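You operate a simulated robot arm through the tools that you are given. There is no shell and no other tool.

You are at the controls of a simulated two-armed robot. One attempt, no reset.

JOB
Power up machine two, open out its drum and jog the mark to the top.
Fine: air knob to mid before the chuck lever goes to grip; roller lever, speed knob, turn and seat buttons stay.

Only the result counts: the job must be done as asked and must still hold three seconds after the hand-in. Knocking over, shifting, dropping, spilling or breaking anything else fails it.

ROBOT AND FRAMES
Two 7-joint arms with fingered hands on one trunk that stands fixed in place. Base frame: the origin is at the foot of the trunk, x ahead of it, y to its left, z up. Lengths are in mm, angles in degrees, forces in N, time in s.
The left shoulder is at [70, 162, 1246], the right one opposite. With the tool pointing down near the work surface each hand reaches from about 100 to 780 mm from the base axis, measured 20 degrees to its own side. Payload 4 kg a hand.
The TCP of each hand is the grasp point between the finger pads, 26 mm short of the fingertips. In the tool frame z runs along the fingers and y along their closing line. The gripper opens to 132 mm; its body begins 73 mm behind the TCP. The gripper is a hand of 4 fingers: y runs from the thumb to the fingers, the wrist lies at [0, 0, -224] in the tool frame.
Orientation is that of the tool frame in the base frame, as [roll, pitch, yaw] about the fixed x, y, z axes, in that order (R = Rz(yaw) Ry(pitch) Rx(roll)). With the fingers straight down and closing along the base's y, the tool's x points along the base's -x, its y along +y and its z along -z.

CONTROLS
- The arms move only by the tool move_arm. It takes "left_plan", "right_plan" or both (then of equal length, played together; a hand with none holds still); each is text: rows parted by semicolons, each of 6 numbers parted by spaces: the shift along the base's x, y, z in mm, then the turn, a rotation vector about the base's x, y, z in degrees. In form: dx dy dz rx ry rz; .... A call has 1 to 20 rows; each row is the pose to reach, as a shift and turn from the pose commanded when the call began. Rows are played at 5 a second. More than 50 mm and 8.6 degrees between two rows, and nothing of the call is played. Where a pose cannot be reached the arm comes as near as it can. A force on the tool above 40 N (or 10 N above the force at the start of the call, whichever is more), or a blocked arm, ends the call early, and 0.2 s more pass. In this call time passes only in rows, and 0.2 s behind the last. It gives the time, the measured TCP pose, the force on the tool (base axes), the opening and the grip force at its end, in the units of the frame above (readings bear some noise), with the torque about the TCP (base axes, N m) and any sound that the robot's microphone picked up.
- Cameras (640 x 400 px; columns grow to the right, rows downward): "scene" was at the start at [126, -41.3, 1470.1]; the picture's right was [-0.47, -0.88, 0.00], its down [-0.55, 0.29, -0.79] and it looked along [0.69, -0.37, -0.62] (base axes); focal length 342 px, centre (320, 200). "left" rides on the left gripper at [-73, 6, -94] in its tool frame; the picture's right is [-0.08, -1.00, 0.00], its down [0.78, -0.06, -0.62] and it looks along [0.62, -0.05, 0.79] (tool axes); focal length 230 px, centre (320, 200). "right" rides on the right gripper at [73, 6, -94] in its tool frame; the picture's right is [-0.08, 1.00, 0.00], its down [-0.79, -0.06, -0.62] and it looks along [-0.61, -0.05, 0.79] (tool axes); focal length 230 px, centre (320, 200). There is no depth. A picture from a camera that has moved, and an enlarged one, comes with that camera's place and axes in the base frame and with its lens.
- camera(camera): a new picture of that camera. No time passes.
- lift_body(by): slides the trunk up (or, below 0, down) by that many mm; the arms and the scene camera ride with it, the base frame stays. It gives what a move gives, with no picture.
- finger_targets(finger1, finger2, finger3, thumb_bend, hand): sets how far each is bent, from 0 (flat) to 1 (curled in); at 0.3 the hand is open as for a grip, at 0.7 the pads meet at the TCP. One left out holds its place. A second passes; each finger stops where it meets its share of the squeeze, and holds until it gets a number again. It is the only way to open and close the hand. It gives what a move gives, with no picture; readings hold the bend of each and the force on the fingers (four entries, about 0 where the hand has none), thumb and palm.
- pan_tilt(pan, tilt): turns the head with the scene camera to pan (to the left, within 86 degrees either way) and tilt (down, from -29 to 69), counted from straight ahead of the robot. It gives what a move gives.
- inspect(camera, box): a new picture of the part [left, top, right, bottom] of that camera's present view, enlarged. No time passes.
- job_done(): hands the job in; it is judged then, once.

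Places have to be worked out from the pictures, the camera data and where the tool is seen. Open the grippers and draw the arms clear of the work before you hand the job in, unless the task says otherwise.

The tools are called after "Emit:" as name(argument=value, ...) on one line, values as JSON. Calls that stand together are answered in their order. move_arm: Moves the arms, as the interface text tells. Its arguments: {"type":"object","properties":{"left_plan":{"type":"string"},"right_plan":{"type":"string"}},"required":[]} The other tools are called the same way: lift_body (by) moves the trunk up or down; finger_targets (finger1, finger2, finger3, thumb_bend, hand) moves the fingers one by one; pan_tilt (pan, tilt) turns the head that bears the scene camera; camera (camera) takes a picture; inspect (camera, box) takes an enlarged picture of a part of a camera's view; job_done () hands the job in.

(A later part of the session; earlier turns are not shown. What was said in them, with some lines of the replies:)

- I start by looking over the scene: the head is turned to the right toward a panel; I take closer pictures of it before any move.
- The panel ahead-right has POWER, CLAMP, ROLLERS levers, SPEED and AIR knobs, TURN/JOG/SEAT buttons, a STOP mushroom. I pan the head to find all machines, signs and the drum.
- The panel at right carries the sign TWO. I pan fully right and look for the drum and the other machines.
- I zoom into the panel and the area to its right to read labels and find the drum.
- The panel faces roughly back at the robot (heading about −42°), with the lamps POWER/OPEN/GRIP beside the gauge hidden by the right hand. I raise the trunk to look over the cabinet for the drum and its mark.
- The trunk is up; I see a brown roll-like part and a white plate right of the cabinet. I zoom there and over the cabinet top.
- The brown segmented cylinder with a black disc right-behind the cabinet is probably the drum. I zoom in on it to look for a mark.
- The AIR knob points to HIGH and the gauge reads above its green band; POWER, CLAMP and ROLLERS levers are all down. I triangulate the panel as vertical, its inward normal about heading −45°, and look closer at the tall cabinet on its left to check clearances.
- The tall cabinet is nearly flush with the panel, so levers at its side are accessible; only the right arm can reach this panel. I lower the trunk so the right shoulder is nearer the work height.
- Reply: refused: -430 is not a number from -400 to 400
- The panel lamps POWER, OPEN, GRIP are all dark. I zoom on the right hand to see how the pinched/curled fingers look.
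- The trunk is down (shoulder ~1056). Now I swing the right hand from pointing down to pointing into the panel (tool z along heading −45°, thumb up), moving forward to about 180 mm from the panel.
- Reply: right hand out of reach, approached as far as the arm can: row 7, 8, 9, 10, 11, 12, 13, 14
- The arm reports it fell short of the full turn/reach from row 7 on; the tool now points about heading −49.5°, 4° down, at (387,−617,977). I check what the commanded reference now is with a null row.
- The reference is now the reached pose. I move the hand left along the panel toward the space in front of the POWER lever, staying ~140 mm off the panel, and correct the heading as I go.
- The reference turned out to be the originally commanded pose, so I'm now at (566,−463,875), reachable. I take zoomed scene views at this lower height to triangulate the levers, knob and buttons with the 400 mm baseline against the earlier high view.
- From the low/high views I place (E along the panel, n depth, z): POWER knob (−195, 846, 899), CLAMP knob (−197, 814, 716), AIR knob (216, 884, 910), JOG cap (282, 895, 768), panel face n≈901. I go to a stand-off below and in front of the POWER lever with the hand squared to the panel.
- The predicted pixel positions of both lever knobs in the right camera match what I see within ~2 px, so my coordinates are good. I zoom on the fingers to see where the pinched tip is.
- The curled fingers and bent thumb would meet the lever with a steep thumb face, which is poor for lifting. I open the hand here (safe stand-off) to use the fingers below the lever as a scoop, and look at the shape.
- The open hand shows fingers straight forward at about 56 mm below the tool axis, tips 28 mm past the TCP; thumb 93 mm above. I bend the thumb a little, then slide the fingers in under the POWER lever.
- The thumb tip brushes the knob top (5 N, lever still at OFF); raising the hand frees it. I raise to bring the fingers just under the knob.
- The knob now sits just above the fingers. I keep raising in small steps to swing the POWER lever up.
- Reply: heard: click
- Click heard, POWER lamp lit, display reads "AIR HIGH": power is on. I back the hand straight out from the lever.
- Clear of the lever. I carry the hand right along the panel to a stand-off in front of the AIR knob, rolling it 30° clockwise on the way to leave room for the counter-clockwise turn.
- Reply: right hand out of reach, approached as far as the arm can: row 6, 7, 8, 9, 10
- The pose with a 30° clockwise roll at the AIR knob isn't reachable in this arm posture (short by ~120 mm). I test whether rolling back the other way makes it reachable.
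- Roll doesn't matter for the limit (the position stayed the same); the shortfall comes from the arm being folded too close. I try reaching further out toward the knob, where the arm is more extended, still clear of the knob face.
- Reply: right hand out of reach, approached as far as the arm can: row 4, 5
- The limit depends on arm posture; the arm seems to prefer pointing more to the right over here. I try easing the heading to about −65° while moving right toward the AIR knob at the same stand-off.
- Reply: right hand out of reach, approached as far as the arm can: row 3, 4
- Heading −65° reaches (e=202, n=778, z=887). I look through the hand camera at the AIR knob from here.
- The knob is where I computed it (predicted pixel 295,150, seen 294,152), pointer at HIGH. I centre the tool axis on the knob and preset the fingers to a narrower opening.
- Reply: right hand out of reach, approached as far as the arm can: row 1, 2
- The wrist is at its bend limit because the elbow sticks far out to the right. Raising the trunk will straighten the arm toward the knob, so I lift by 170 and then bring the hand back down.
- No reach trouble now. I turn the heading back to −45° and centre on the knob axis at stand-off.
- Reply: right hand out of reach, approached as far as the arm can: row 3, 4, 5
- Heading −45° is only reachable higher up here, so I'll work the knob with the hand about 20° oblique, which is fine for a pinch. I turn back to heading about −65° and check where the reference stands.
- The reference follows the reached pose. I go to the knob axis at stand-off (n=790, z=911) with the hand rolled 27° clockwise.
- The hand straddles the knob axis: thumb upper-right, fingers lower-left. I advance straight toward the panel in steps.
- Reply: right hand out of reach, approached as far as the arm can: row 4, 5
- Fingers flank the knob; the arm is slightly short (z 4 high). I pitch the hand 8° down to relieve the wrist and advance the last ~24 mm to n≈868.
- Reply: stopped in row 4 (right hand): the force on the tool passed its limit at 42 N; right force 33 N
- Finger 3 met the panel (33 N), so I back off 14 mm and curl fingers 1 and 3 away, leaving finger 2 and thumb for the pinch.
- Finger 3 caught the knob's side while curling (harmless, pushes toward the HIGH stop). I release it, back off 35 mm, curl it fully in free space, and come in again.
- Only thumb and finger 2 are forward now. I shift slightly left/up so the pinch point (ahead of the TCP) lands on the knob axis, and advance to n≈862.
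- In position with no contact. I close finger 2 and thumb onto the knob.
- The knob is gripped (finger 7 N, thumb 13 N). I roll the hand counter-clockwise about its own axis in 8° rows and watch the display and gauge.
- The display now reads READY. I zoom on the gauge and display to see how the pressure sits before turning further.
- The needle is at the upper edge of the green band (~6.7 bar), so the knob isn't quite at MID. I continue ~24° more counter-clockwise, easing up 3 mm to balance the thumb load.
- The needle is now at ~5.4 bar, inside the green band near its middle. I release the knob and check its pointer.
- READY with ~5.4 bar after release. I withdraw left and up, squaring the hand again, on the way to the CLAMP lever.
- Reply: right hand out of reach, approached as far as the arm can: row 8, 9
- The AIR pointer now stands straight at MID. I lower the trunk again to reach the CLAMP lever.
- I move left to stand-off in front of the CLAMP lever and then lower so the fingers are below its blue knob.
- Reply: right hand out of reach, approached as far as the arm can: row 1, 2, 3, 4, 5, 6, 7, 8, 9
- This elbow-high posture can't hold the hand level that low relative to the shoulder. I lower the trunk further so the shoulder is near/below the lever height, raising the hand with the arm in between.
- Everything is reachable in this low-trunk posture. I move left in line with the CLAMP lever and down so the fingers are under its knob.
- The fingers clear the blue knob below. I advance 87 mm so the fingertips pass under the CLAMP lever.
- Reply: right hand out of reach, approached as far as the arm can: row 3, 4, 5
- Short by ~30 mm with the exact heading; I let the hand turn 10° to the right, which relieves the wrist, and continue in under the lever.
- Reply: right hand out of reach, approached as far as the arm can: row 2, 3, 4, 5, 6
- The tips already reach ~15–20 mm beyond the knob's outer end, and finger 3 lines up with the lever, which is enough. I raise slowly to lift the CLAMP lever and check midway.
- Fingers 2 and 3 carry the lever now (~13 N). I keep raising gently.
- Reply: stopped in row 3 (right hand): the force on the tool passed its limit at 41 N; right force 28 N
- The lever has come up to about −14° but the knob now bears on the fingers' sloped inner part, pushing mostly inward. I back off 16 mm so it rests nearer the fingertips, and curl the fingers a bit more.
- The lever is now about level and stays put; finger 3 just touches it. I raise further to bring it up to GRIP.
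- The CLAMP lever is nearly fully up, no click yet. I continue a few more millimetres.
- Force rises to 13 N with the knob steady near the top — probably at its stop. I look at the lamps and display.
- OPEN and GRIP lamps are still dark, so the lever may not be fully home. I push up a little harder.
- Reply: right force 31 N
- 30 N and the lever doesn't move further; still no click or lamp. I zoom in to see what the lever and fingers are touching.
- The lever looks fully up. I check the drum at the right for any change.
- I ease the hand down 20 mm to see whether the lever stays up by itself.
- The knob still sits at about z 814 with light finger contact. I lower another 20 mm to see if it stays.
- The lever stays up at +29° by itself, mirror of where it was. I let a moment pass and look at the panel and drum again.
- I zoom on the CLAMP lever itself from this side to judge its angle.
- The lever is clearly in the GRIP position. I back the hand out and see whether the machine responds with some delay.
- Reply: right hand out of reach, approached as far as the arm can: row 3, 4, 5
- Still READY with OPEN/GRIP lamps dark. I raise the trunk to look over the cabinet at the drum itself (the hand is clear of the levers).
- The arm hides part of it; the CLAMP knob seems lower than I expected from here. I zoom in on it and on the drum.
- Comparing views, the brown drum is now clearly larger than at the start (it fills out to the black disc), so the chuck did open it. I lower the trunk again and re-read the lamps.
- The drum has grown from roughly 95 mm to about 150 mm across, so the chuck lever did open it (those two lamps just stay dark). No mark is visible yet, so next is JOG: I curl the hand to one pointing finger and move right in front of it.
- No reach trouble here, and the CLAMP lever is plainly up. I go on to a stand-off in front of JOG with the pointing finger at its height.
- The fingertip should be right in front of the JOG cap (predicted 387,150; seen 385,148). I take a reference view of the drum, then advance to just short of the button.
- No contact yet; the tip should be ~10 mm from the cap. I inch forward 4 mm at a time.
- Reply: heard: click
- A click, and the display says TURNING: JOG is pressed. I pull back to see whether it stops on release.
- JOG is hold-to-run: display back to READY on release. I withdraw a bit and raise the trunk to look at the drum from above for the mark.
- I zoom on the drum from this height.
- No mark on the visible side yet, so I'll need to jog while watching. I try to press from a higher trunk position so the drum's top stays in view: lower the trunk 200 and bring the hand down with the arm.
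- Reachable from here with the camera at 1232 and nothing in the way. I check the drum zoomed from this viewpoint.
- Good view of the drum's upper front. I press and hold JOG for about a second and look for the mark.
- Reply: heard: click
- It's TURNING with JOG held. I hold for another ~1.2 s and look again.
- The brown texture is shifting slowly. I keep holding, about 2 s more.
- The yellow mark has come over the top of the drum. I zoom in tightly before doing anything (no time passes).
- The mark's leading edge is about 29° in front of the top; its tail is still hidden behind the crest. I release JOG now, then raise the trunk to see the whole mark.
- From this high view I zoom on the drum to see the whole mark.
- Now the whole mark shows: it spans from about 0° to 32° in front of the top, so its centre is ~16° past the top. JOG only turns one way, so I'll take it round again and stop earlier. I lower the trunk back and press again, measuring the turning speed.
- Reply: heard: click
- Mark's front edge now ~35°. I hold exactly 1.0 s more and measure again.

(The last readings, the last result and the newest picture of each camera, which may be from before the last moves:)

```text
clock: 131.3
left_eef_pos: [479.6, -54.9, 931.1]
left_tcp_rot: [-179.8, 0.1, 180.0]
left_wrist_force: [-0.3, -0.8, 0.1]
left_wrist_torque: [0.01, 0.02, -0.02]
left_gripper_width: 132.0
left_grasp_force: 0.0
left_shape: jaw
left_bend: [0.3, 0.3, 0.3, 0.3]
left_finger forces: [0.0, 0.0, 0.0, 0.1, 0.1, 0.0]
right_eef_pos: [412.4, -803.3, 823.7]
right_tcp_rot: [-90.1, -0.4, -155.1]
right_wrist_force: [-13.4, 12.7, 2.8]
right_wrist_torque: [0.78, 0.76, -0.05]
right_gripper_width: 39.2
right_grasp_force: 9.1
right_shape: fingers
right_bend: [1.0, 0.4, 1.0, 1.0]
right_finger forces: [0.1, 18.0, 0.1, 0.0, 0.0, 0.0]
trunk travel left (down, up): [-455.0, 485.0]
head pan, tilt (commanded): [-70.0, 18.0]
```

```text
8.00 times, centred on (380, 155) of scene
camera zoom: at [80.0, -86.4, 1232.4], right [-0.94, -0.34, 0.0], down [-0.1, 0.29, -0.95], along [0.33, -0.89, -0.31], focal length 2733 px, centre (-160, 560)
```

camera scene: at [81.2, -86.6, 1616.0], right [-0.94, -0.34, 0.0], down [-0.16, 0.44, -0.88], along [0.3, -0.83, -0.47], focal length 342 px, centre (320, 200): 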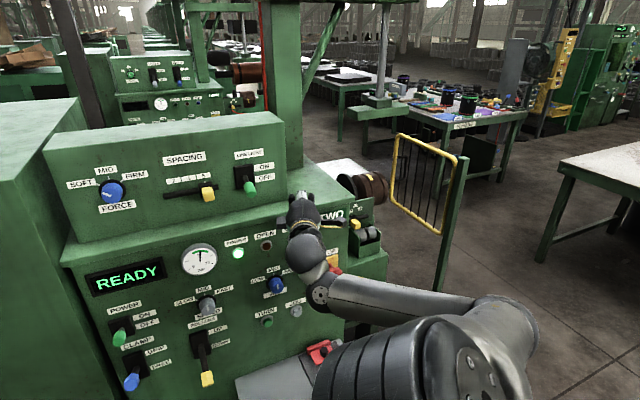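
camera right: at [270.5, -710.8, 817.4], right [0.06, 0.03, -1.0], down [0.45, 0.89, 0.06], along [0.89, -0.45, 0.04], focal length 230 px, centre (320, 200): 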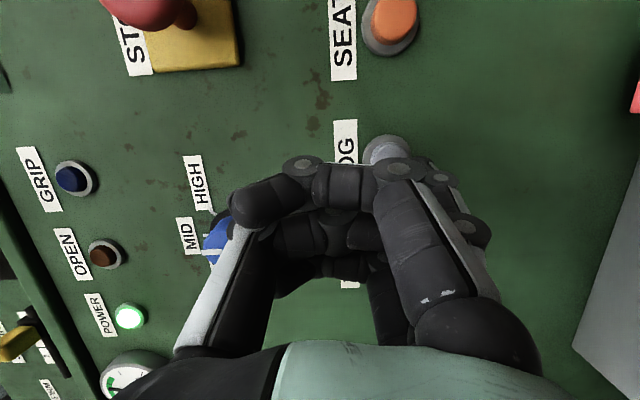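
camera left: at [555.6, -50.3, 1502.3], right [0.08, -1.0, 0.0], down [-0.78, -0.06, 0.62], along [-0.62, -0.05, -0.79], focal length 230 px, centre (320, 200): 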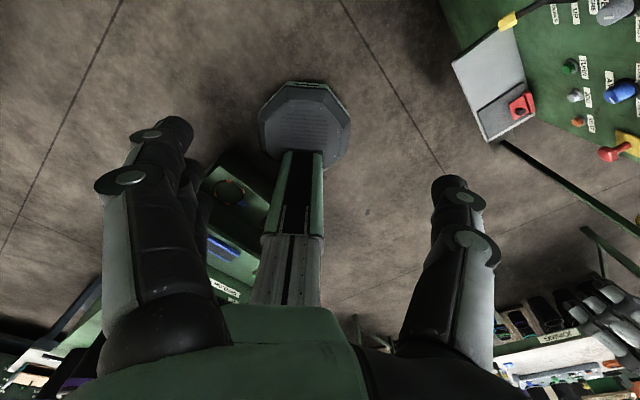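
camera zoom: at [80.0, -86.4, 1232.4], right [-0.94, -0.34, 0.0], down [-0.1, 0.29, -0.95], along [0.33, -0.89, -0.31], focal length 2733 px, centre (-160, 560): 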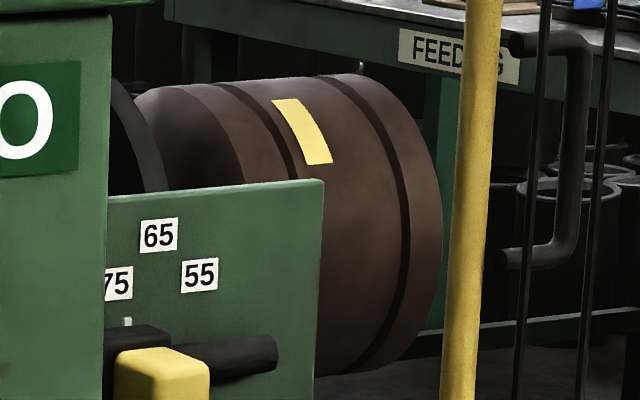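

It turned ~18° in 1.0 s; the mark's centre is at ~37° past the top, so ~18 s more are needed for a full turn. I hold for 12.6 s in three calls.

Emit:
move_arm(right_plan="0 0 0 0 0 0; 0 0 0 0 0 0; 0 0 0 0 0 0; 0 0 0 0 0 0; 0 0 0 0 0 0; 0 0 0 0 0 0; 0 0 0 0 0 0; 0 0 0 0 0 0; 0 0 0 0 0 0; 0 0 0 0 0 0; 0 0 0 0 0 0; 0 0 0 0 0 0; 0 0 0 0 0 0; 0 0 0 0 0 0; 0 0 0 0 0 0; 0 0 0 0 0 0; 0 0 0 0 0 0; 0 0 0 0 0 0; 0 0 0 0 0 0; 0 0 0 0 0 0")

Emit:
inspect(camera="scene", box=[345, 130, 415, 180])

```text
clock: 135.5
left_eef_pos: [480.2, -55.6, 931.4]
left_tcp_rot: [-180.0, 0.1, -180.0]
left_wrist_force: [0.4, -0.7, 0.2]
left_wrist_torque: [0.0, -0.01, 0.0]
left_gripper_width: 131.7
left_grasp_force: 0.0
left_shape: jaw
left_bend: [0.3, 0.3, 0.3, 0.3]
left_finger forces: [0.0, 0.0, 0.0, 0.0, 0.1, 0.1]
right_eef_pos: [411.4, -803.0, 823.9]
right_tcp_rot: [-90.2, -0.3, -155.1]
right_wrist_force: [-13.7, 12.1, 3.1]
right_wrist_torque: [0.73, 0.83, -0.1]
right_gripper_width: 39.6
right_grasp_force: 8.8
right_shape: fingers
right_bend: [1.0, 0.4, 1.0, 1.0]
right_finger forces: [0.1, 18.1, 0.0, 0.1, 0.0, 0.0]
trunk travel left (down, up): [-455.0, 485.0]
head pan, tilt (commanded): [-70.0, 18.0]
```

```text
8.00 times, centred on (380, 155) of scene
camera zoom: at [79.8, -86.4, 1232.4], right [-0.94, -0.34, 0.0], down [-0.1, 0.29, -0.95], along [0.33, -0.89, -0.31], focal length 2733 px, centre (-160, 560)
```

zoom: 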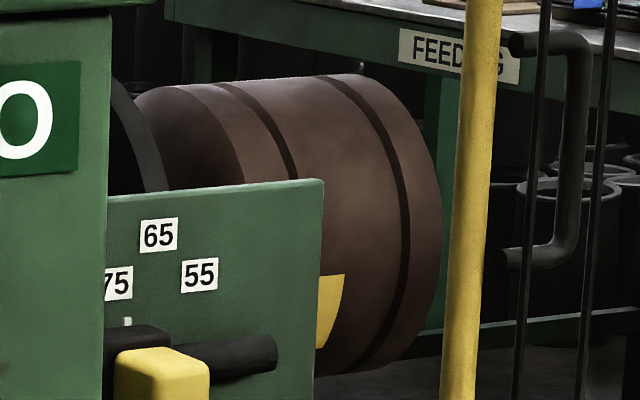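

Speed is about 17.2°/s (0.3 rad/s); the mark's centre is now ~111° past the top, ~249° to go. I hold another 12.6 s, which should bring its leading edge just behind the crest.

Emit:
move_arm(right_plan="0 0 0 0 0 0; 0 0 0 0 0 0; 0 0 0 0 0 0; 0 0 0 0 0 0; 0 0 0 0 0 0; 0 0 0 0 0 0; 0 0 0 0 0 0; 0 0 0 0 0 0; 0 0 0 0 0 0; 0 0 0 0 0 0; 0 0 0 0 0 0; 0 0 0 0 0 0; 0 0 0 0 0 0; 0 0 0 0 0 0; 0 0 0 0 0 0; 0 0 0 0 0 0; 0 0 0 0 0 0; 0 0 0 0 0 0; 0 0 0 0 0 0; 0 0 0 0 0 0")

Emit:
move_arm(right_plan="0 0 0 0 0 0; 0 0 0 0 0 0; 0 0 0 0 0 0; 0 0 0 0 0 0; 0 0 0 0 0 0; 0 0 0 0 0 0; 0 0 0 0 0 0; 0 0 0 0 0 0; 0 0 0 0 0 0; 0 0 0 0 0 0; 0 0 0 0 0 0; 0 0 0 0 0 0; 0 0 0 0 0 0; 0 0 0 0 0 0; 0 0 0 0 0 0; 0 0 0 0 0 0; 0 0 0 0 0 0; 0 0 0 0 0 0; 0 0 0 0 0 0; 0 0 0 0 0 0")

Emit:
move_arm(right_plan="0 0 0 0 0 0; 0 0 0 0 0 0; 0 0 0 0 0 0; 0 0 0 0 0 0; 0 0 0 0 0 0; 0 0 0 0 0 0; 0 0 0 0 0 0; 0 0 0 0 0 0; 0 0 0 0 0 0; 0 0 0 0 0 0; 0 0 0 0 0 0; 0 0 0 0 0 0; 0 0 0 0 0 0; 0 0 0 0 0 0; 0 0 0 0 0 0; 0 0 0 0 0 0; 0 0 0 0 0 0; 0 0 0 0 0 0")

Emit:
inspect(camera="scene", box=[345, 130, 415, 180])

```text
clock: 139.7
left_eef_pos: [478.8, -55.8, 931.9]
left_tcp_rot: [-179.9, 0.1, -180.0]
left_wrist_force: [0.2, -0.2, -0.9]
left_wrist_torque: [0.01, 0.04, 0.03]
left_gripper_width: 131.9
left_grasp_force: 0.0
left_shape: jaw
left_bend: [0.3, 0.3, 0.3, 0.3]
left_finger forces: [0.0, 0.1, 0.0, 0.0, 0.0, 0.0]
right_eef_pos: [411.9, -803.0, 824.2]
right_tcp_rot: [-90.1, -0.4, -155.1]
right_wrist_force: [-13.1, 11.6, 3.8]
right_wrist_torque: [0.72, 0.86, -0.14]
right_gripper_width: 39.4
right_grasp_force: 9.2
right_shape: fingers
right_bend: [1.0, 0.4, 1.0, 1.0]
right_finger forces: [0.1, 18.1, 0.0, 0.0, 0.0, 0.0]
trunk travel left (down, up): [-455.0, 485.0]
head pan, tilt (commanded): [-70.0, 18.0]
```

```text
clock: 143.9
left_eef_pos: [479.8, -55.2, 931.0]
left_tcp_rot: [-179.8, 0.1, 180.0]
left_wrist_force: [0.5, 0.3, -0.1]
left_wrist_torque: [-0.01, -0.04, 0.0]
left_gripper_width: 131.8
left_grasp_force: 0.1
left_shape: jaw
left_bend: [0.3, 0.3, 0.3, 0.3]
left_finger forces: [0.0, 0.1, 0.0, 0.1, 0.0, 0.0]
right_eef_pos: [412.4, -802.5, 823.9]
right_tcp_rot: [-90.1, -0.5, -155.0]
right_wrist_force: [-13.7, 12.1, 3.7]
right_wrist_torque: [0.73, 0.86, -0.16]
right_gripper_width: 39.2
right_grasp_force: 8.9
right_shape: fingers
right_bend: [1.0, 0.4, 1.0, 1.0]
right_finger forces: [0.0, 18.0, 0.1, 0.0, 0.0, 0.0]
trunk travel left (down, up): [-455.0, 485.0]
head pan, tilt (commanded): [-70.0, 18.0]
```

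```text
clock: 147.7
left_eef_pos: [479.1, -54.6, 931.9]
left_tcp_rot: [-180.0, 0.1, -180.0]
left_wrist_force: [-0.4, 0.4, 0.4]
left_wrist_torque: [-0.01, -0.01, -0.01]
left_gripper_width: 131.8
left_grasp_force: 0.0
left_shape: jaw
left_bend: [0.3, 0.3, 0.3, 0.3]
left_finger forces: [0.0, 0.0, 0.1, 0.0, 0.0, 0.0]
right_eef_pos: [413.0, -802.6, 824.6]
right_tcp_rot: [-90.1, -0.4, -155.0]
right_wrist_force: [-13.0, 11.5, 2.7]
right_wrist_torque: [0.72, 0.83, -0.16]
right_gripper_width: 39.4
right_grasp_force: 9.5
right_shape: fingers
right_bend: [1.0, 0.4, 1.0, 1.0]
right_finger forces: [0.0, 18.1, 0.0, 0.1, 0.0, 0.1]
trunk travel left (down, up): [-455.0, 485.0]
head pan, tilt (commanded): [-70.0, 18.0]
```

```text
8.00 times, centred on (380, 155) of scene
camera zoom: at [79.8, -86.4, 1232.4], right [-0.94, -0.34, 0.0], down [-0.1, 0.29, -0.95], along [0.33, -0.89, -0.31], focal length 2733 px, centre (-160, 560)
```

zoom: 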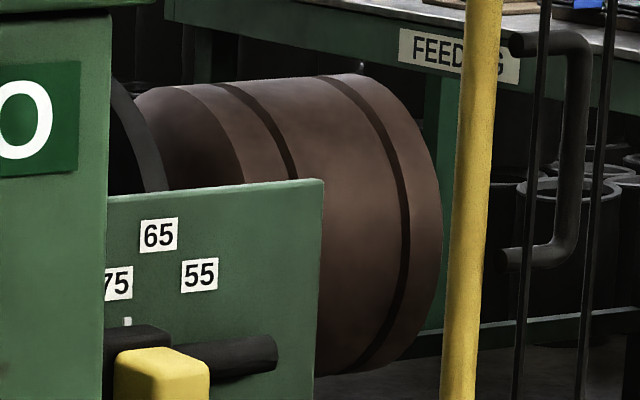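

As expected, still hidden. I hold 0.8 s more; the leading edge should just peep over the crest.

Emit:
move_arm(right_plan="0 0 0 0 0 0; 0 0 0 0 0 0; 0 0 0 0 0 0")

Emit:
inspect(camera="scene", box=[358, 132, 392, 153])

```text
clock: 148.5
left_eef_pos: [479.8, -55.5, 929.7]
left_tcp_rot: [-179.8, 0.0, 180.0]
left_wrist_force: [0.5, -0.2, 0.7]
left_wrist_torque: [-0.01, 0.02, 0.0]
left_gripper_width: 131.4
left_grasp_force: 0.1
left_shape: jaw
left_bend: [0.3, 0.3, 0.3, 0.3]
left_finger forces: [0.0, 0.0, 0.1, 0.0, 0.1, 0.1]
right_eef_pos: [411.6, -802.2, 823.8]
right_tcp_rot: [-90.0, -0.4, -155.0]
right_wrist_force: [-13.4, 12.1, 2.8]
right_wrist_torque: [0.72, 0.84, -0.16]
right_gripper_width: 39.5
right_grasp_force: 9.0
right_shape: fingers
right_bend: [1.0, 0.4, 1.0, 1.0]
right_finger forces: [0.1, 18.1, 0.0, 0.1, 0.1, 0.1]
trunk travel left (down, up): [-455.0, 485.0]
head pan, tilt (commanded): [-70.0, 18.0]
```

```text
16.00 times, centred on (375, 142) of scene
camera zoom: at [79.8, -86.4, 1232.4], right [-0.94, -0.34, 0.0], down [-0.1, 0.29, -0.95], along [0.33, -0.89, -0.31], focal length 5466 px, centre (-560, 1120)
```

zoom: 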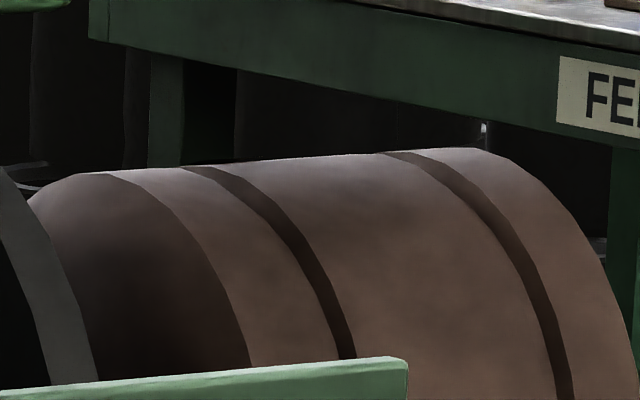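

Not yet. One more 0.4 s step.

Emit:
move_arm(right_plan="0 0 0 0 0 0")

Emit:
inspect(camera="scene", box=[358, 132, 392, 153])

```text
clock: 148.9
left_eef_pos: [480.6, -55.3, 932.1]
left_tcp_rot: [-179.9, 0.1, -180.0]
left_wrist_force: [-0.2, -0.7, -0.1]
left_wrist_torque: [-0.01, -0.02, -0.01]
left_gripper_width: 131.7
left_grasp_force: 0.1
left_shape: jaw
left_bend: [0.3, 0.3, 0.3, 0.3]
left_finger forces: [0.0, 0.0, 0.0, 0.0, 0.1, 0.1]
right_eef_pos: [412.0, -803.2, 824.1]
right_tcp_rot: [-90.1, -0.4, -155.0]
right_wrist_force: [-13.5, 11.8, 4.2]
right_wrist_torque: [0.71, 0.83, -0.15]
right_gripper_width: 39.2
right_grasp_force: 9.0
right_shape: fingers
right_bend: [1.0, 0.4, 1.0, 1.0]
right_finger forces: [0.1, 18.1, 0.0, 0.0, 0.0, 0.1]
trunk travel left (down, up): [-455.0, 485.0]
head pan, tilt (commanded): [-70.0, 18.0]
```

```text
16.00 times, centred on (375, 142) of scene
camera zoom: at [79.8, -86.4, 1232.4], right [-0.94, -0.34, 0.0], down [-0.1, 0.29, -0.95], along [0.33, -0.89, -0.31], focal length 5466 px, centre (-560, 1120)
```

zoom: 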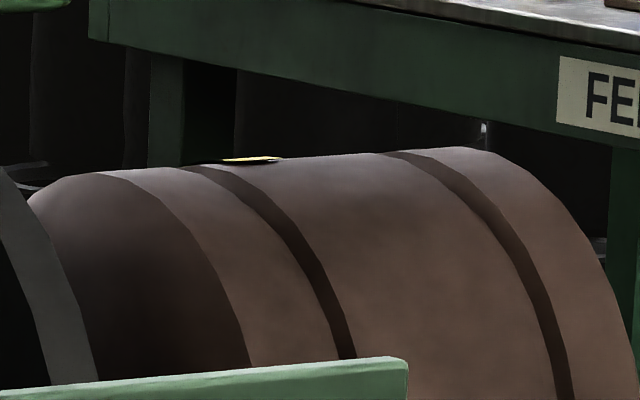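

The mark's edge just shows at the crest. Another 0.4 s step.

Emit:
move_arm(right_plan="0 0 0 0 0 0")

Emit:
inspect(camera="scene", box=[358, 132, 392, 153])

```text
clock: 149.3
left_eef_pos: [480.8, -55.5, 930.6]
left_tcp_rot: [-179.8, 0.1, 180.0]
left_wrist_force: [-0.2, 0.3, -0.3]
left_wrist_torque: [0.0, 0.0, -0.03]
left_gripper_width: 132.1
left_grasp_force: 0.1
left_shape: jaw
left_bend: [0.3, 0.3, 0.3, 0.3]
left_finger forces: [0.0, 0.0, 0.0, 0.0, 0.0, 0.0]
right_eef_pos: [412.2, -802.9, 824.4]
right_tcp_rot: [-90.1, -0.4, -155.1]
right_wrist_force: [-13.2, 13.2, 2.2]
right_wrist_torque: [0.73, 0.85, -0.16]
right_gripper_width: 39.3
right_grasp_force: 9.3
right_shape: fingers
right_bend: [1.0, 0.4, 1.0, 1.0]
right_finger forces: [0.0, 18.2, 0.0, 0.1, 0.1, 0.0]
trunk travel left (down, up): [-455.0, 485.0]
head pan, tilt (commanded): [-70.0, 18.0]
```

```text
16.00 times, centred on (375, 142) of scene
camera zoom: at [79.8, -86.4, 1232.4], right [-0.94, -0.34, 0.0], down [-0.1, 0.29, -0.95], along [0.33, -0.89, -0.31], focal length 5466 px, centre (-560, 1120)
```

zoom: 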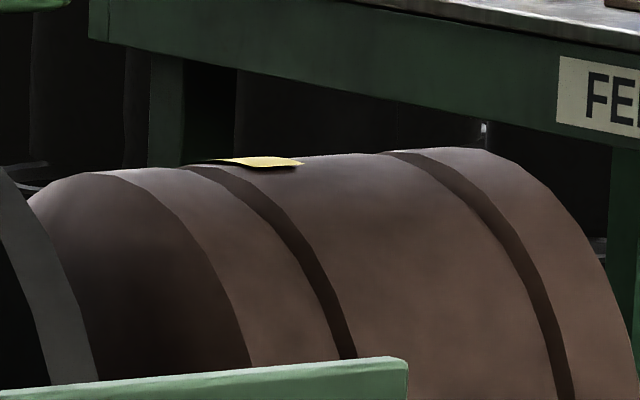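

Leading edge is now about at the top (0–3°); I want it at ~+16° so the mark's centre is on top. One more 0.4 s step (≈7°).

Emit:
move_arm(right_plan="0 0 0 0 0 0")

Emit:
inspect(camera="scene", box=[358, 132, 392, 153])

```text
clock: 149.7
left_eef_pos: [480.3, -55.6, 930.3]
left_tcp_rot: [-179.9, 0.1, 180.0]
left_wrist_force: [0.5, -0.2, -0.8]
left_wrist_torque: [0.03, -0.06, 0.0]
left_gripper_width: 131.9
left_grasp_force: 0.1
left_shape: jaw
left_bend: [0.3, 0.3, 0.3, 0.3]
left_finger forces: [0.1, 0.0, 0.0, 0.0, 0.1, 0.0]
right_eef_pos: [411.2, -803.1, 823.3]
right_tcp_rot: [-90.1, -0.4, -155.0]
right_wrist_force: [-13.1, 12.4, 3.3]
right_wrist_torque: [0.71, 0.86, -0.13]
right_gripper_width: 39.4
right_grasp_force: 8.8
right_shape: fingers
right_bend: [1.0, 0.4, 1.0, 1.0]
right_finger forces: [0.1, 18.1, 0.0, 0.0, 0.1, 0.1]
trunk travel left (down, up): [-455.0, 485.0]
head pan, tilt (commanded): [-70.0, 18.0]
```

```text
16.00 times, centred on (375, 142) of scene
camera zoom: at [79.8, -86.5, 1232.4], right [-0.94, -0.34, 0.0], down [-0.1, 0.29, -0.95], along [0.33, -0.89, -0.31], focal length 5466 px, centre (-560, 1120)
```

zoom: 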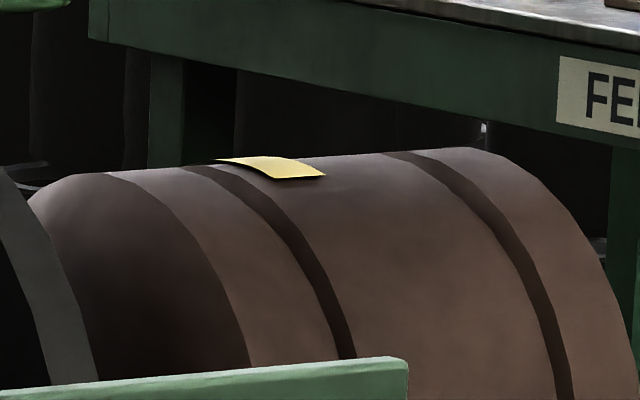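

The leading edge is at about +11°, so the mark's centre is ~4–5° short of the top; releasing adds ~2–3°. I release now.

Emit:
move_arm(right_plan="-14 14 0 0 0 0; -36 36 0 0 0 0")

Emit:
inspect(camera="scene", box=[358, 132, 392, 153])

Emit:
lift_body(by=400)

Emit:
pan_tilt(pan=-70, tilt=28)

Emit:
camera(camera="scene")

Emit:
inspect(camera="scene", box=[350, 168, 390, 193])

Emit:
inspect(camera="scene", box=[338, 165, 398, 210])

```text
clock: 150.3
left_eef_pos: [480.7, -55.9, 930.9]
left_tcp_rot: [-179.9, 0.0, -179.9]
left_wrist_force: [-0.5, -0.5, -0.2]
left_wrist_torque: [0.0, -0.01, -0.01]
left_gripper_width: 131.7
left_grasp_force: 0.0
left_shape: jaw
left_bend: [0.3, 0.3, 0.3, 0.3]
left_finger forces: [0.0, 0.0, 0.0, 0.0, 0.0, 0.0]
right_eef_pos: [378.1, -767.2, 825.6]
right_tcp_rot: [-90.1, -0.3, -155.1]
right_wrist_force: [0.4, -0.5, -0.1]
right_wrist_torque: [0.0, -0.05, 0.01]
right_gripper_width: 39.3
right_grasp_force: 0.1
right_shape: fingers
right_bend: [1.0, 0.4, 1.0, 1.0]
right_finger forces: [0.0, 0.0, 0.0, 0.0, 0.0, 0.0]
trunk travel left (down, up): [-455.0, 485.0]
head pan, tilt (commanded): [-70.0, 18.0]
```

```text
16.00 times, centred on (375, 142) of scene
camera zoom: at [81.3, -88.0, 1232.2], right [-0.94, -0.34, 0.0], down [-0.11, 0.29, -0.95], along [0.33, -0.89, -0.31], focal length 5466 px, centre (-560, 1120)
```

zoom: 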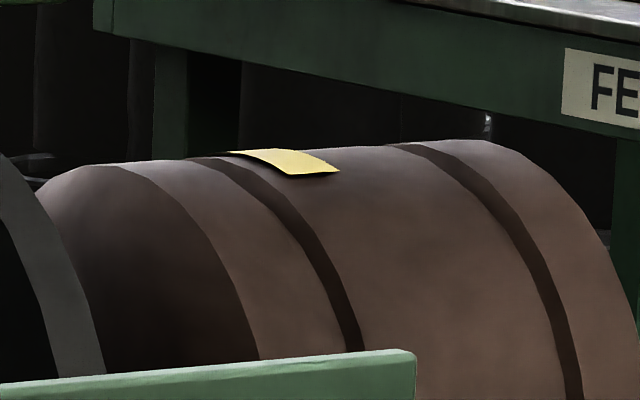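

```text
clock: 154.1
left_eef_pos: [480.6, -56.9, 1329.9]
left_tcp_rot: [180.0, 0.0, -180.0]
left_wrist_force: [0.6, -0.4, 0.8]
left_wrist_torque: [0.0, -0.04, -0.04]
left_gripper_width: 132.0
left_grasp_force: 0.0
left_shape: jaw
left_bend: [0.3, 0.3, 0.3, 0.3]
left_finger forces: [0.0, 0.0, 0.1, 0.0, 0.0, 0.0]
right_eef_pos: [379.2, -768.3, 1224.7]
right_tcp_rot: [-90.2, -0.5, -155.0]
right_wrist_force: [-0.8, -0.2, -0.3]
right_wrist_torque: [0.02, 0.01, 0.03]
right_gripper_width: 39.6
right_grasp_force: 0.0
right_shape: fingers
right_bend: [1.0, 0.4, 1.0, 1.0]
right_finger forces: [0.0, 0.0, 0.0, 0.0, 0.0, 0.0]
trunk travel left (down, up): [-855.0, 85.0]
head pan, tilt (commanded): [-70.0, 18.0]
```

```text
clock: 154.8
left_eef_pos: [481.4, -56.4, 1329.5]
left_tcp_rot: [180.0, 0.1, -179.9]
left_wrist_force: [-0.2, 0.0, 0.4]
left_wrist_torque: [-0.04, -0.01, 0.01]
left_gripper_width: 132.0
left_grasp_force: 0.1
left_shape: jaw
left_bend: [0.3, 0.3, 0.3, 0.3]
left_finger forces: [0.1, 0.0, 0.1, 0.1, 0.0, 0.1]
right_eef_pos: [379.1, -765.9, 1224.3]
right_tcp_rot: [-90.2, -0.4, -155.0]
right_wrist_force: [1.3, 0.4, -0.3]
right_wrist_torque: [0.04, -0.01, -0.01]
right_gripper_width: 39.4
right_grasp_force: 0.0
right_shape: fingers
right_bend: [1.0, 0.4, 1.0, 1.0]
right_finger forces: [0.0, 0.0, 0.0, 0.0, 0.0, 0.0]
trunk travel left (down, up): [-855.0, 85.0]
head pan, tilt (commanded): [-70.0, 28.0]
```

```text
taken
camera scene: at [81.2, -86.6, 1616.0], right [-0.94, -0.34, 0.0], down [-0.16, 0.44, -0.88], along [0.3, -0.83, -0.47], focal length 342 px, centre (320, 200)
```

scene: 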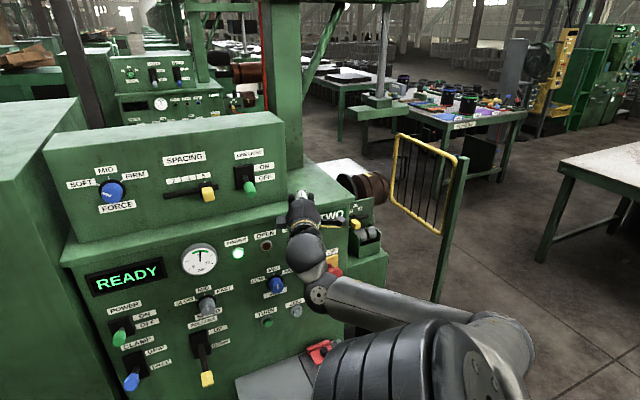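

```text
16.00 times, centred on (370, 180) of scene
camera zoom: at [81.2, -86.6, 1616.0], right [-0.94, -0.34, 0.0], down [-0.16, 0.44, -0.88], along [0.3, -0.83, -0.47], focal length 5466 px, centre (-480, 512)
```

zoom: 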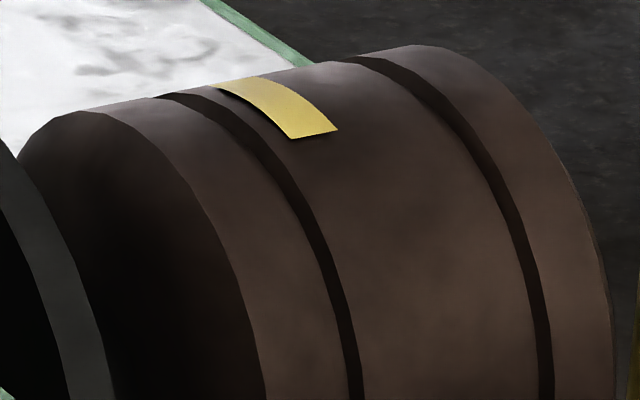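

```text
8.89 times, centred on (368, 188) of scene
camera zoom: at [81.2, -86.6, 1616.0], right [-0.94, -0.34, 0.0], down [-0.16, 0.44, -0.88], along [0.3, -0.83, -0.47], focal length 3037 px, centre (-107, 311)
```

zoom: 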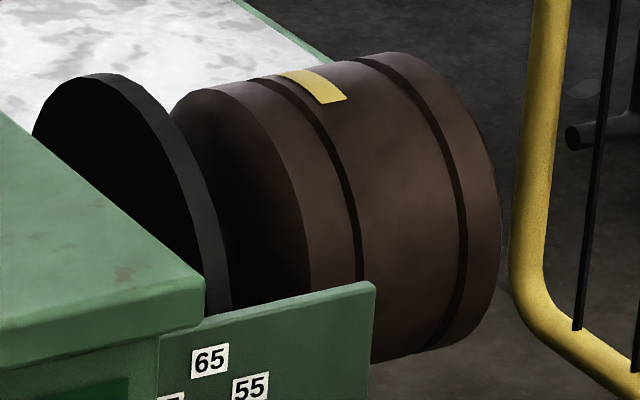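

The mark's leading edge is ~14° in front and its tail ~17° behind, so its centre sits within about 2° of the top, and the drum radius has gone from ~41 to ~72 mm. I draw the right hand back from the panel and open it.

Emit:
move_arm(right_plan="-21 21 0 0 0 0; -42 42 0 0 0 0; -63 63 0 0 0 0; -84 84 0 0 0 0; -105 105 0 0 0 0; -126 126 0 0 0 0")

Emit:
finger_targets(hand="right", finger1=0.3, finger2=0.3, finger3=0.3, thumb_bend=0.3)

Emit:
pan_tilt(pan=-60, tilt=28)

Emit:
camera(camera="scene")

```text
clock: 156.2
left_eef_pos: [480.1, -58.8, 1330.6]
left_tcp_rot: [179.9, 0.0, -179.9]
left_wrist_force: [-0.2, -0.8, 0.4]
left_wrist_torque: [0.01, 0.0, -0.02]
left_gripper_width: 132.0
left_grasp_force: 0.0
left_shape: jaw
left_bend: [0.3, 0.3, 0.3, 0.3]
left_finger forces: [0.0, 0.0, 0.0, 0.0, 0.1, 0.0]
right_eef_pos: [259.4, -649.9, 1221.5]
right_tcp_rot: [-90.2, -0.4, -155.0]
right_wrist_force: [-0.3, -0.2, 0.4]
right_wrist_torque: [0.01, 0.01, 0.02]
right_gripper_width: 39.6
right_grasp_force: 0.0
right_shape: fingers
right_bend: [1.0, 0.4, 1.0, 1.0]
right_finger forces: [0.0, 0.1, 0.1, 0.0, 0.0, 0.1]
right hand out of reach, approached as far as the arm can: row 6
trunk travel left (down, up): [-855.0, 85.0]
head pan, tilt (commanded): [-70.0, 28.0]
```

```text
clock: 157.2
left_eef_pos: [480.5, -57.8, 1329.2]
left_tcp_rot: [-180.0, -0.1, -179.8]
left_wrist_force: [-0.1, 0.3, 0.1]
left_wrist_torque: [0.05, 0.01, -0.01]
left_gripper_width: 131.7
left_grasp_force: 0.1
left_shape: jaw
left_bend: [0.3, 0.3, 0.3, 0.3]
left_finger forces: [0.0, 0.0, 0.0, 0.0, 0.0, 0.0]
right_eef_pos: [260.0, -648.1, 1223.6]
right_tcp_rot: [-90.2, -0.4, -154.9]
right_wrist_force: [-0.5, 0.4, -0.1]
right_wrist_torque: [0.02, 0.01, -0.02]
right_gripper_width: 135.6
right_grasp_force: 0.0
right_shape: fingers
right_bend: [0.3, 0.3, 0.3, 0.3]
right_finger forces: [0.1, 0.0, 0.0, 0.0, 0.0, 0.0]
trunk travel left (down, up): [-855.0, 85.0]
head pan, tilt (commanded): [-70.0, 28.0]
```

```text
clock: 157.9
left_eef_pos: [481.8, -55.7, 1330.4]
left_tcp_rot: [-179.9, 0.1, 180.0]
left_wrist_force: [-0.3, 0.2, -0.1]
left_wrist_torque: [-0.06, 0.01, 0.0]
left_gripper_width: 131.7
left_grasp_force: 0.1
left_shape: jaw
left_bend: [0.3, 0.3, 0.3, 0.3]
left_finger forces: [0.0, 0.1, 0.1, 0.0, 0.0, 0.0]
right_eef_pos: [259.5, -648.5, 1222.4]
right_tcp_rot: [-90.2, -0.4, -155.0]
right_wrist_force: [-0.5, -0.4, 0.4]
right_wrist_torque: [0.01, -0.02, 0.01]
right_gripper_width: 135.6
right_grasp_force: 0.0
right_shape: fingers
right_bend: [0.3, 0.3, 0.3, 0.3]
right_finger forces: [0.0, 0.0, 0.0, 0.1, 0.0, 0.0]
trunk travel left (down, up): [-855.0, 85.0]
head pan, tilt (commanded): [-60.0, 28.0]
```

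```text
taken
camera scene: at [95.3, -79.8, 1615.9], right [-0.87, -0.5, 0.0], down [-0.23, 0.41, -0.88], along [0.44, -0.76, -0.47], focal length 342 px, centre (320, 200)
```

scene: 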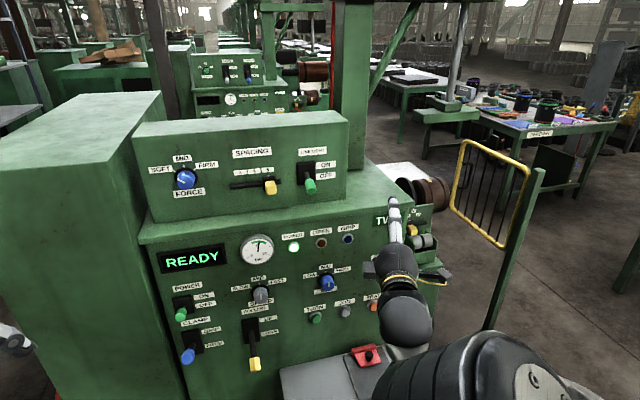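

Hand is clear. A neighbouring machine in the background may show what a running state looks like; I zoom on it and on our panel.

Emit:
inspect(camera="scene", box=[180, 40, 350, 125])

Emit:
inspect(camera="scene", box=[140, 200, 400, 380])

Emit:
inspect(camera="scene", box=[360, 160, 460, 250])

```text
3.76 times, centred on (265, 82) of scene
camera zoom: at [95.3, -79.8, 1615.9], right [-0.87, -0.5, 0.0], down [-0.23, 0.41, -0.88], along [0.44, -0.76, -0.47], focal length 1286 px, centre (527, 642)
```

zoom: 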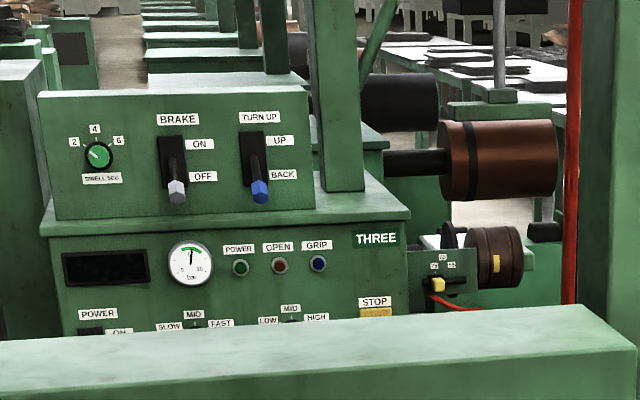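

```text
2.22 times, centred on (270, 290) of scene
camera zoom: at [95.3, -79.8, 1615.9], right [-0.87, -0.5, 0.0], down [-0.23, 0.41, -0.88], along [0.44, -0.76, -0.47], focal length 759 px, centre (431, 0)
```

zoom: 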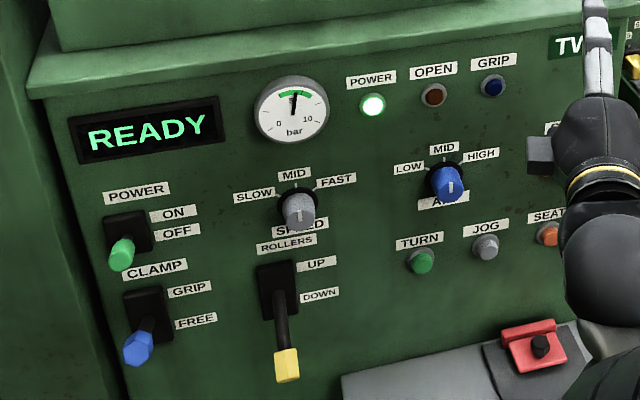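

```text
4.44 times, centred on (410, 205) of scene
camera zoom: at [95.3, -79.8, 1615.9], right [-0.87, -0.5, 0.0], down [-0.23, 0.41, -0.88], along [0.44, -0.76, -0.47], focal length 1518 px, centre (-80, 178)
```

zoom: 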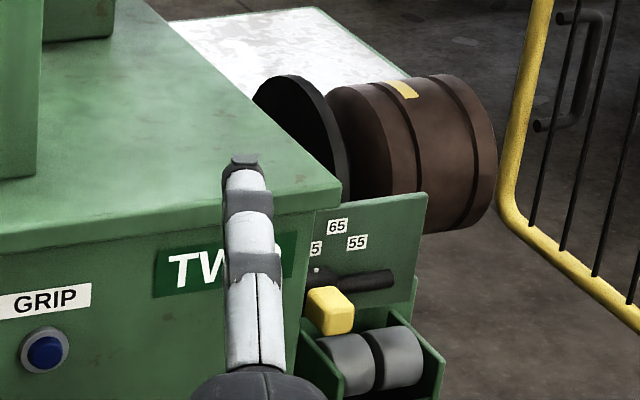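

Everything reads right: READY, POWER lit, CLAMP at GRIP, AIR at MID, ROLLERS down, SPEED at MID. I take one more close look at the mark to confirm it is at the top.

Emit:
inspect(camera="scene", box=[428, 172, 474, 216])

Emit:
inspect(camera="scene", box=[432, 172, 472, 197])

```text
9.09 times, centred on (451, 194) of scene
camera zoom: at [95.3, -79.8, 1615.9], right [-0.87, -0.5, 0.0], down [-0.23, 0.41, -0.88], along [0.44, -0.76, -0.47], focal length 3106 px, centre (-871, 254)
```

zoom: 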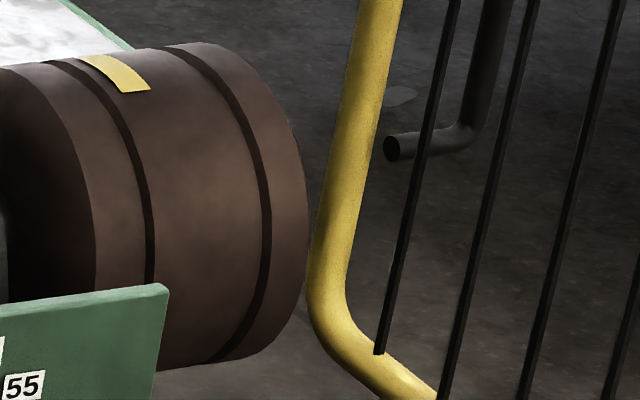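

```text
16.00 times, centred on (452, 184) of scene
camera zoom: at [95.3, -79.8, 1615.9], right [-0.87, -0.5, 0.0], down [-0.23, 0.41, -0.88], along [0.44, -0.76, -0.47], focal length 5466 px, centre (-1792, 448)
```

zoom: 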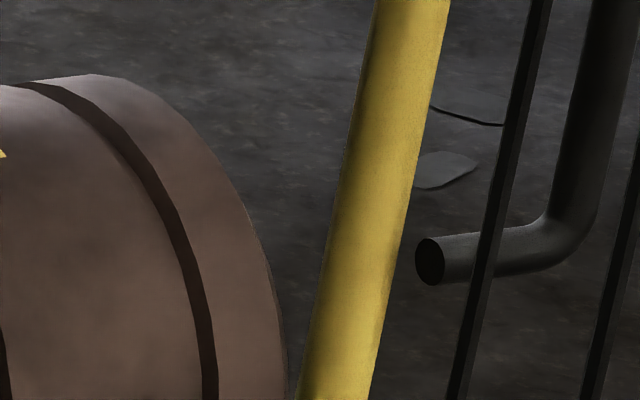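

The mark's centre sits about 2–3° from dead top and is still; all controls are as asked and both hands are open and clear. I hand the job in.

Emit:
job_done()

```text
The job is handed in.
```

I handed the job in with machine two powered up, its drum opened out and the yellow mark at the top. The result has not been reported back to me.

- **Power:** the POWER lever is ON and its lamp is lit. The display went from "AIR HIGH" to "READY" once the air was set.
- **Air and chuck:** I set the AIR knob to MID (about 5.4 bar, inside the green band) first, and only then raised the CLAMP lever to GRIP. The drum grew from roughly 41 mm to 72 mm radius.
- **Mark:** I overshot the top by about 16° on the first try and jogged the drum round again. The centre of the mark is now an estimated 2–3° short of dead top.
- **Left alone:** the roller lever, speed knob, TURN and SEAT buttons were not touched.

**OPEN and GRIP lamps:** neither lit at any point, even with the drum visibly open and JOG working. I went by the drum itself rather than those lamps.

**Contact:** while I was lining up on the AIR knob, one finger pressed the panel at about 33 N. Nothing moved or looked damaged afterwards.

Both hands are open and clear of the machine.
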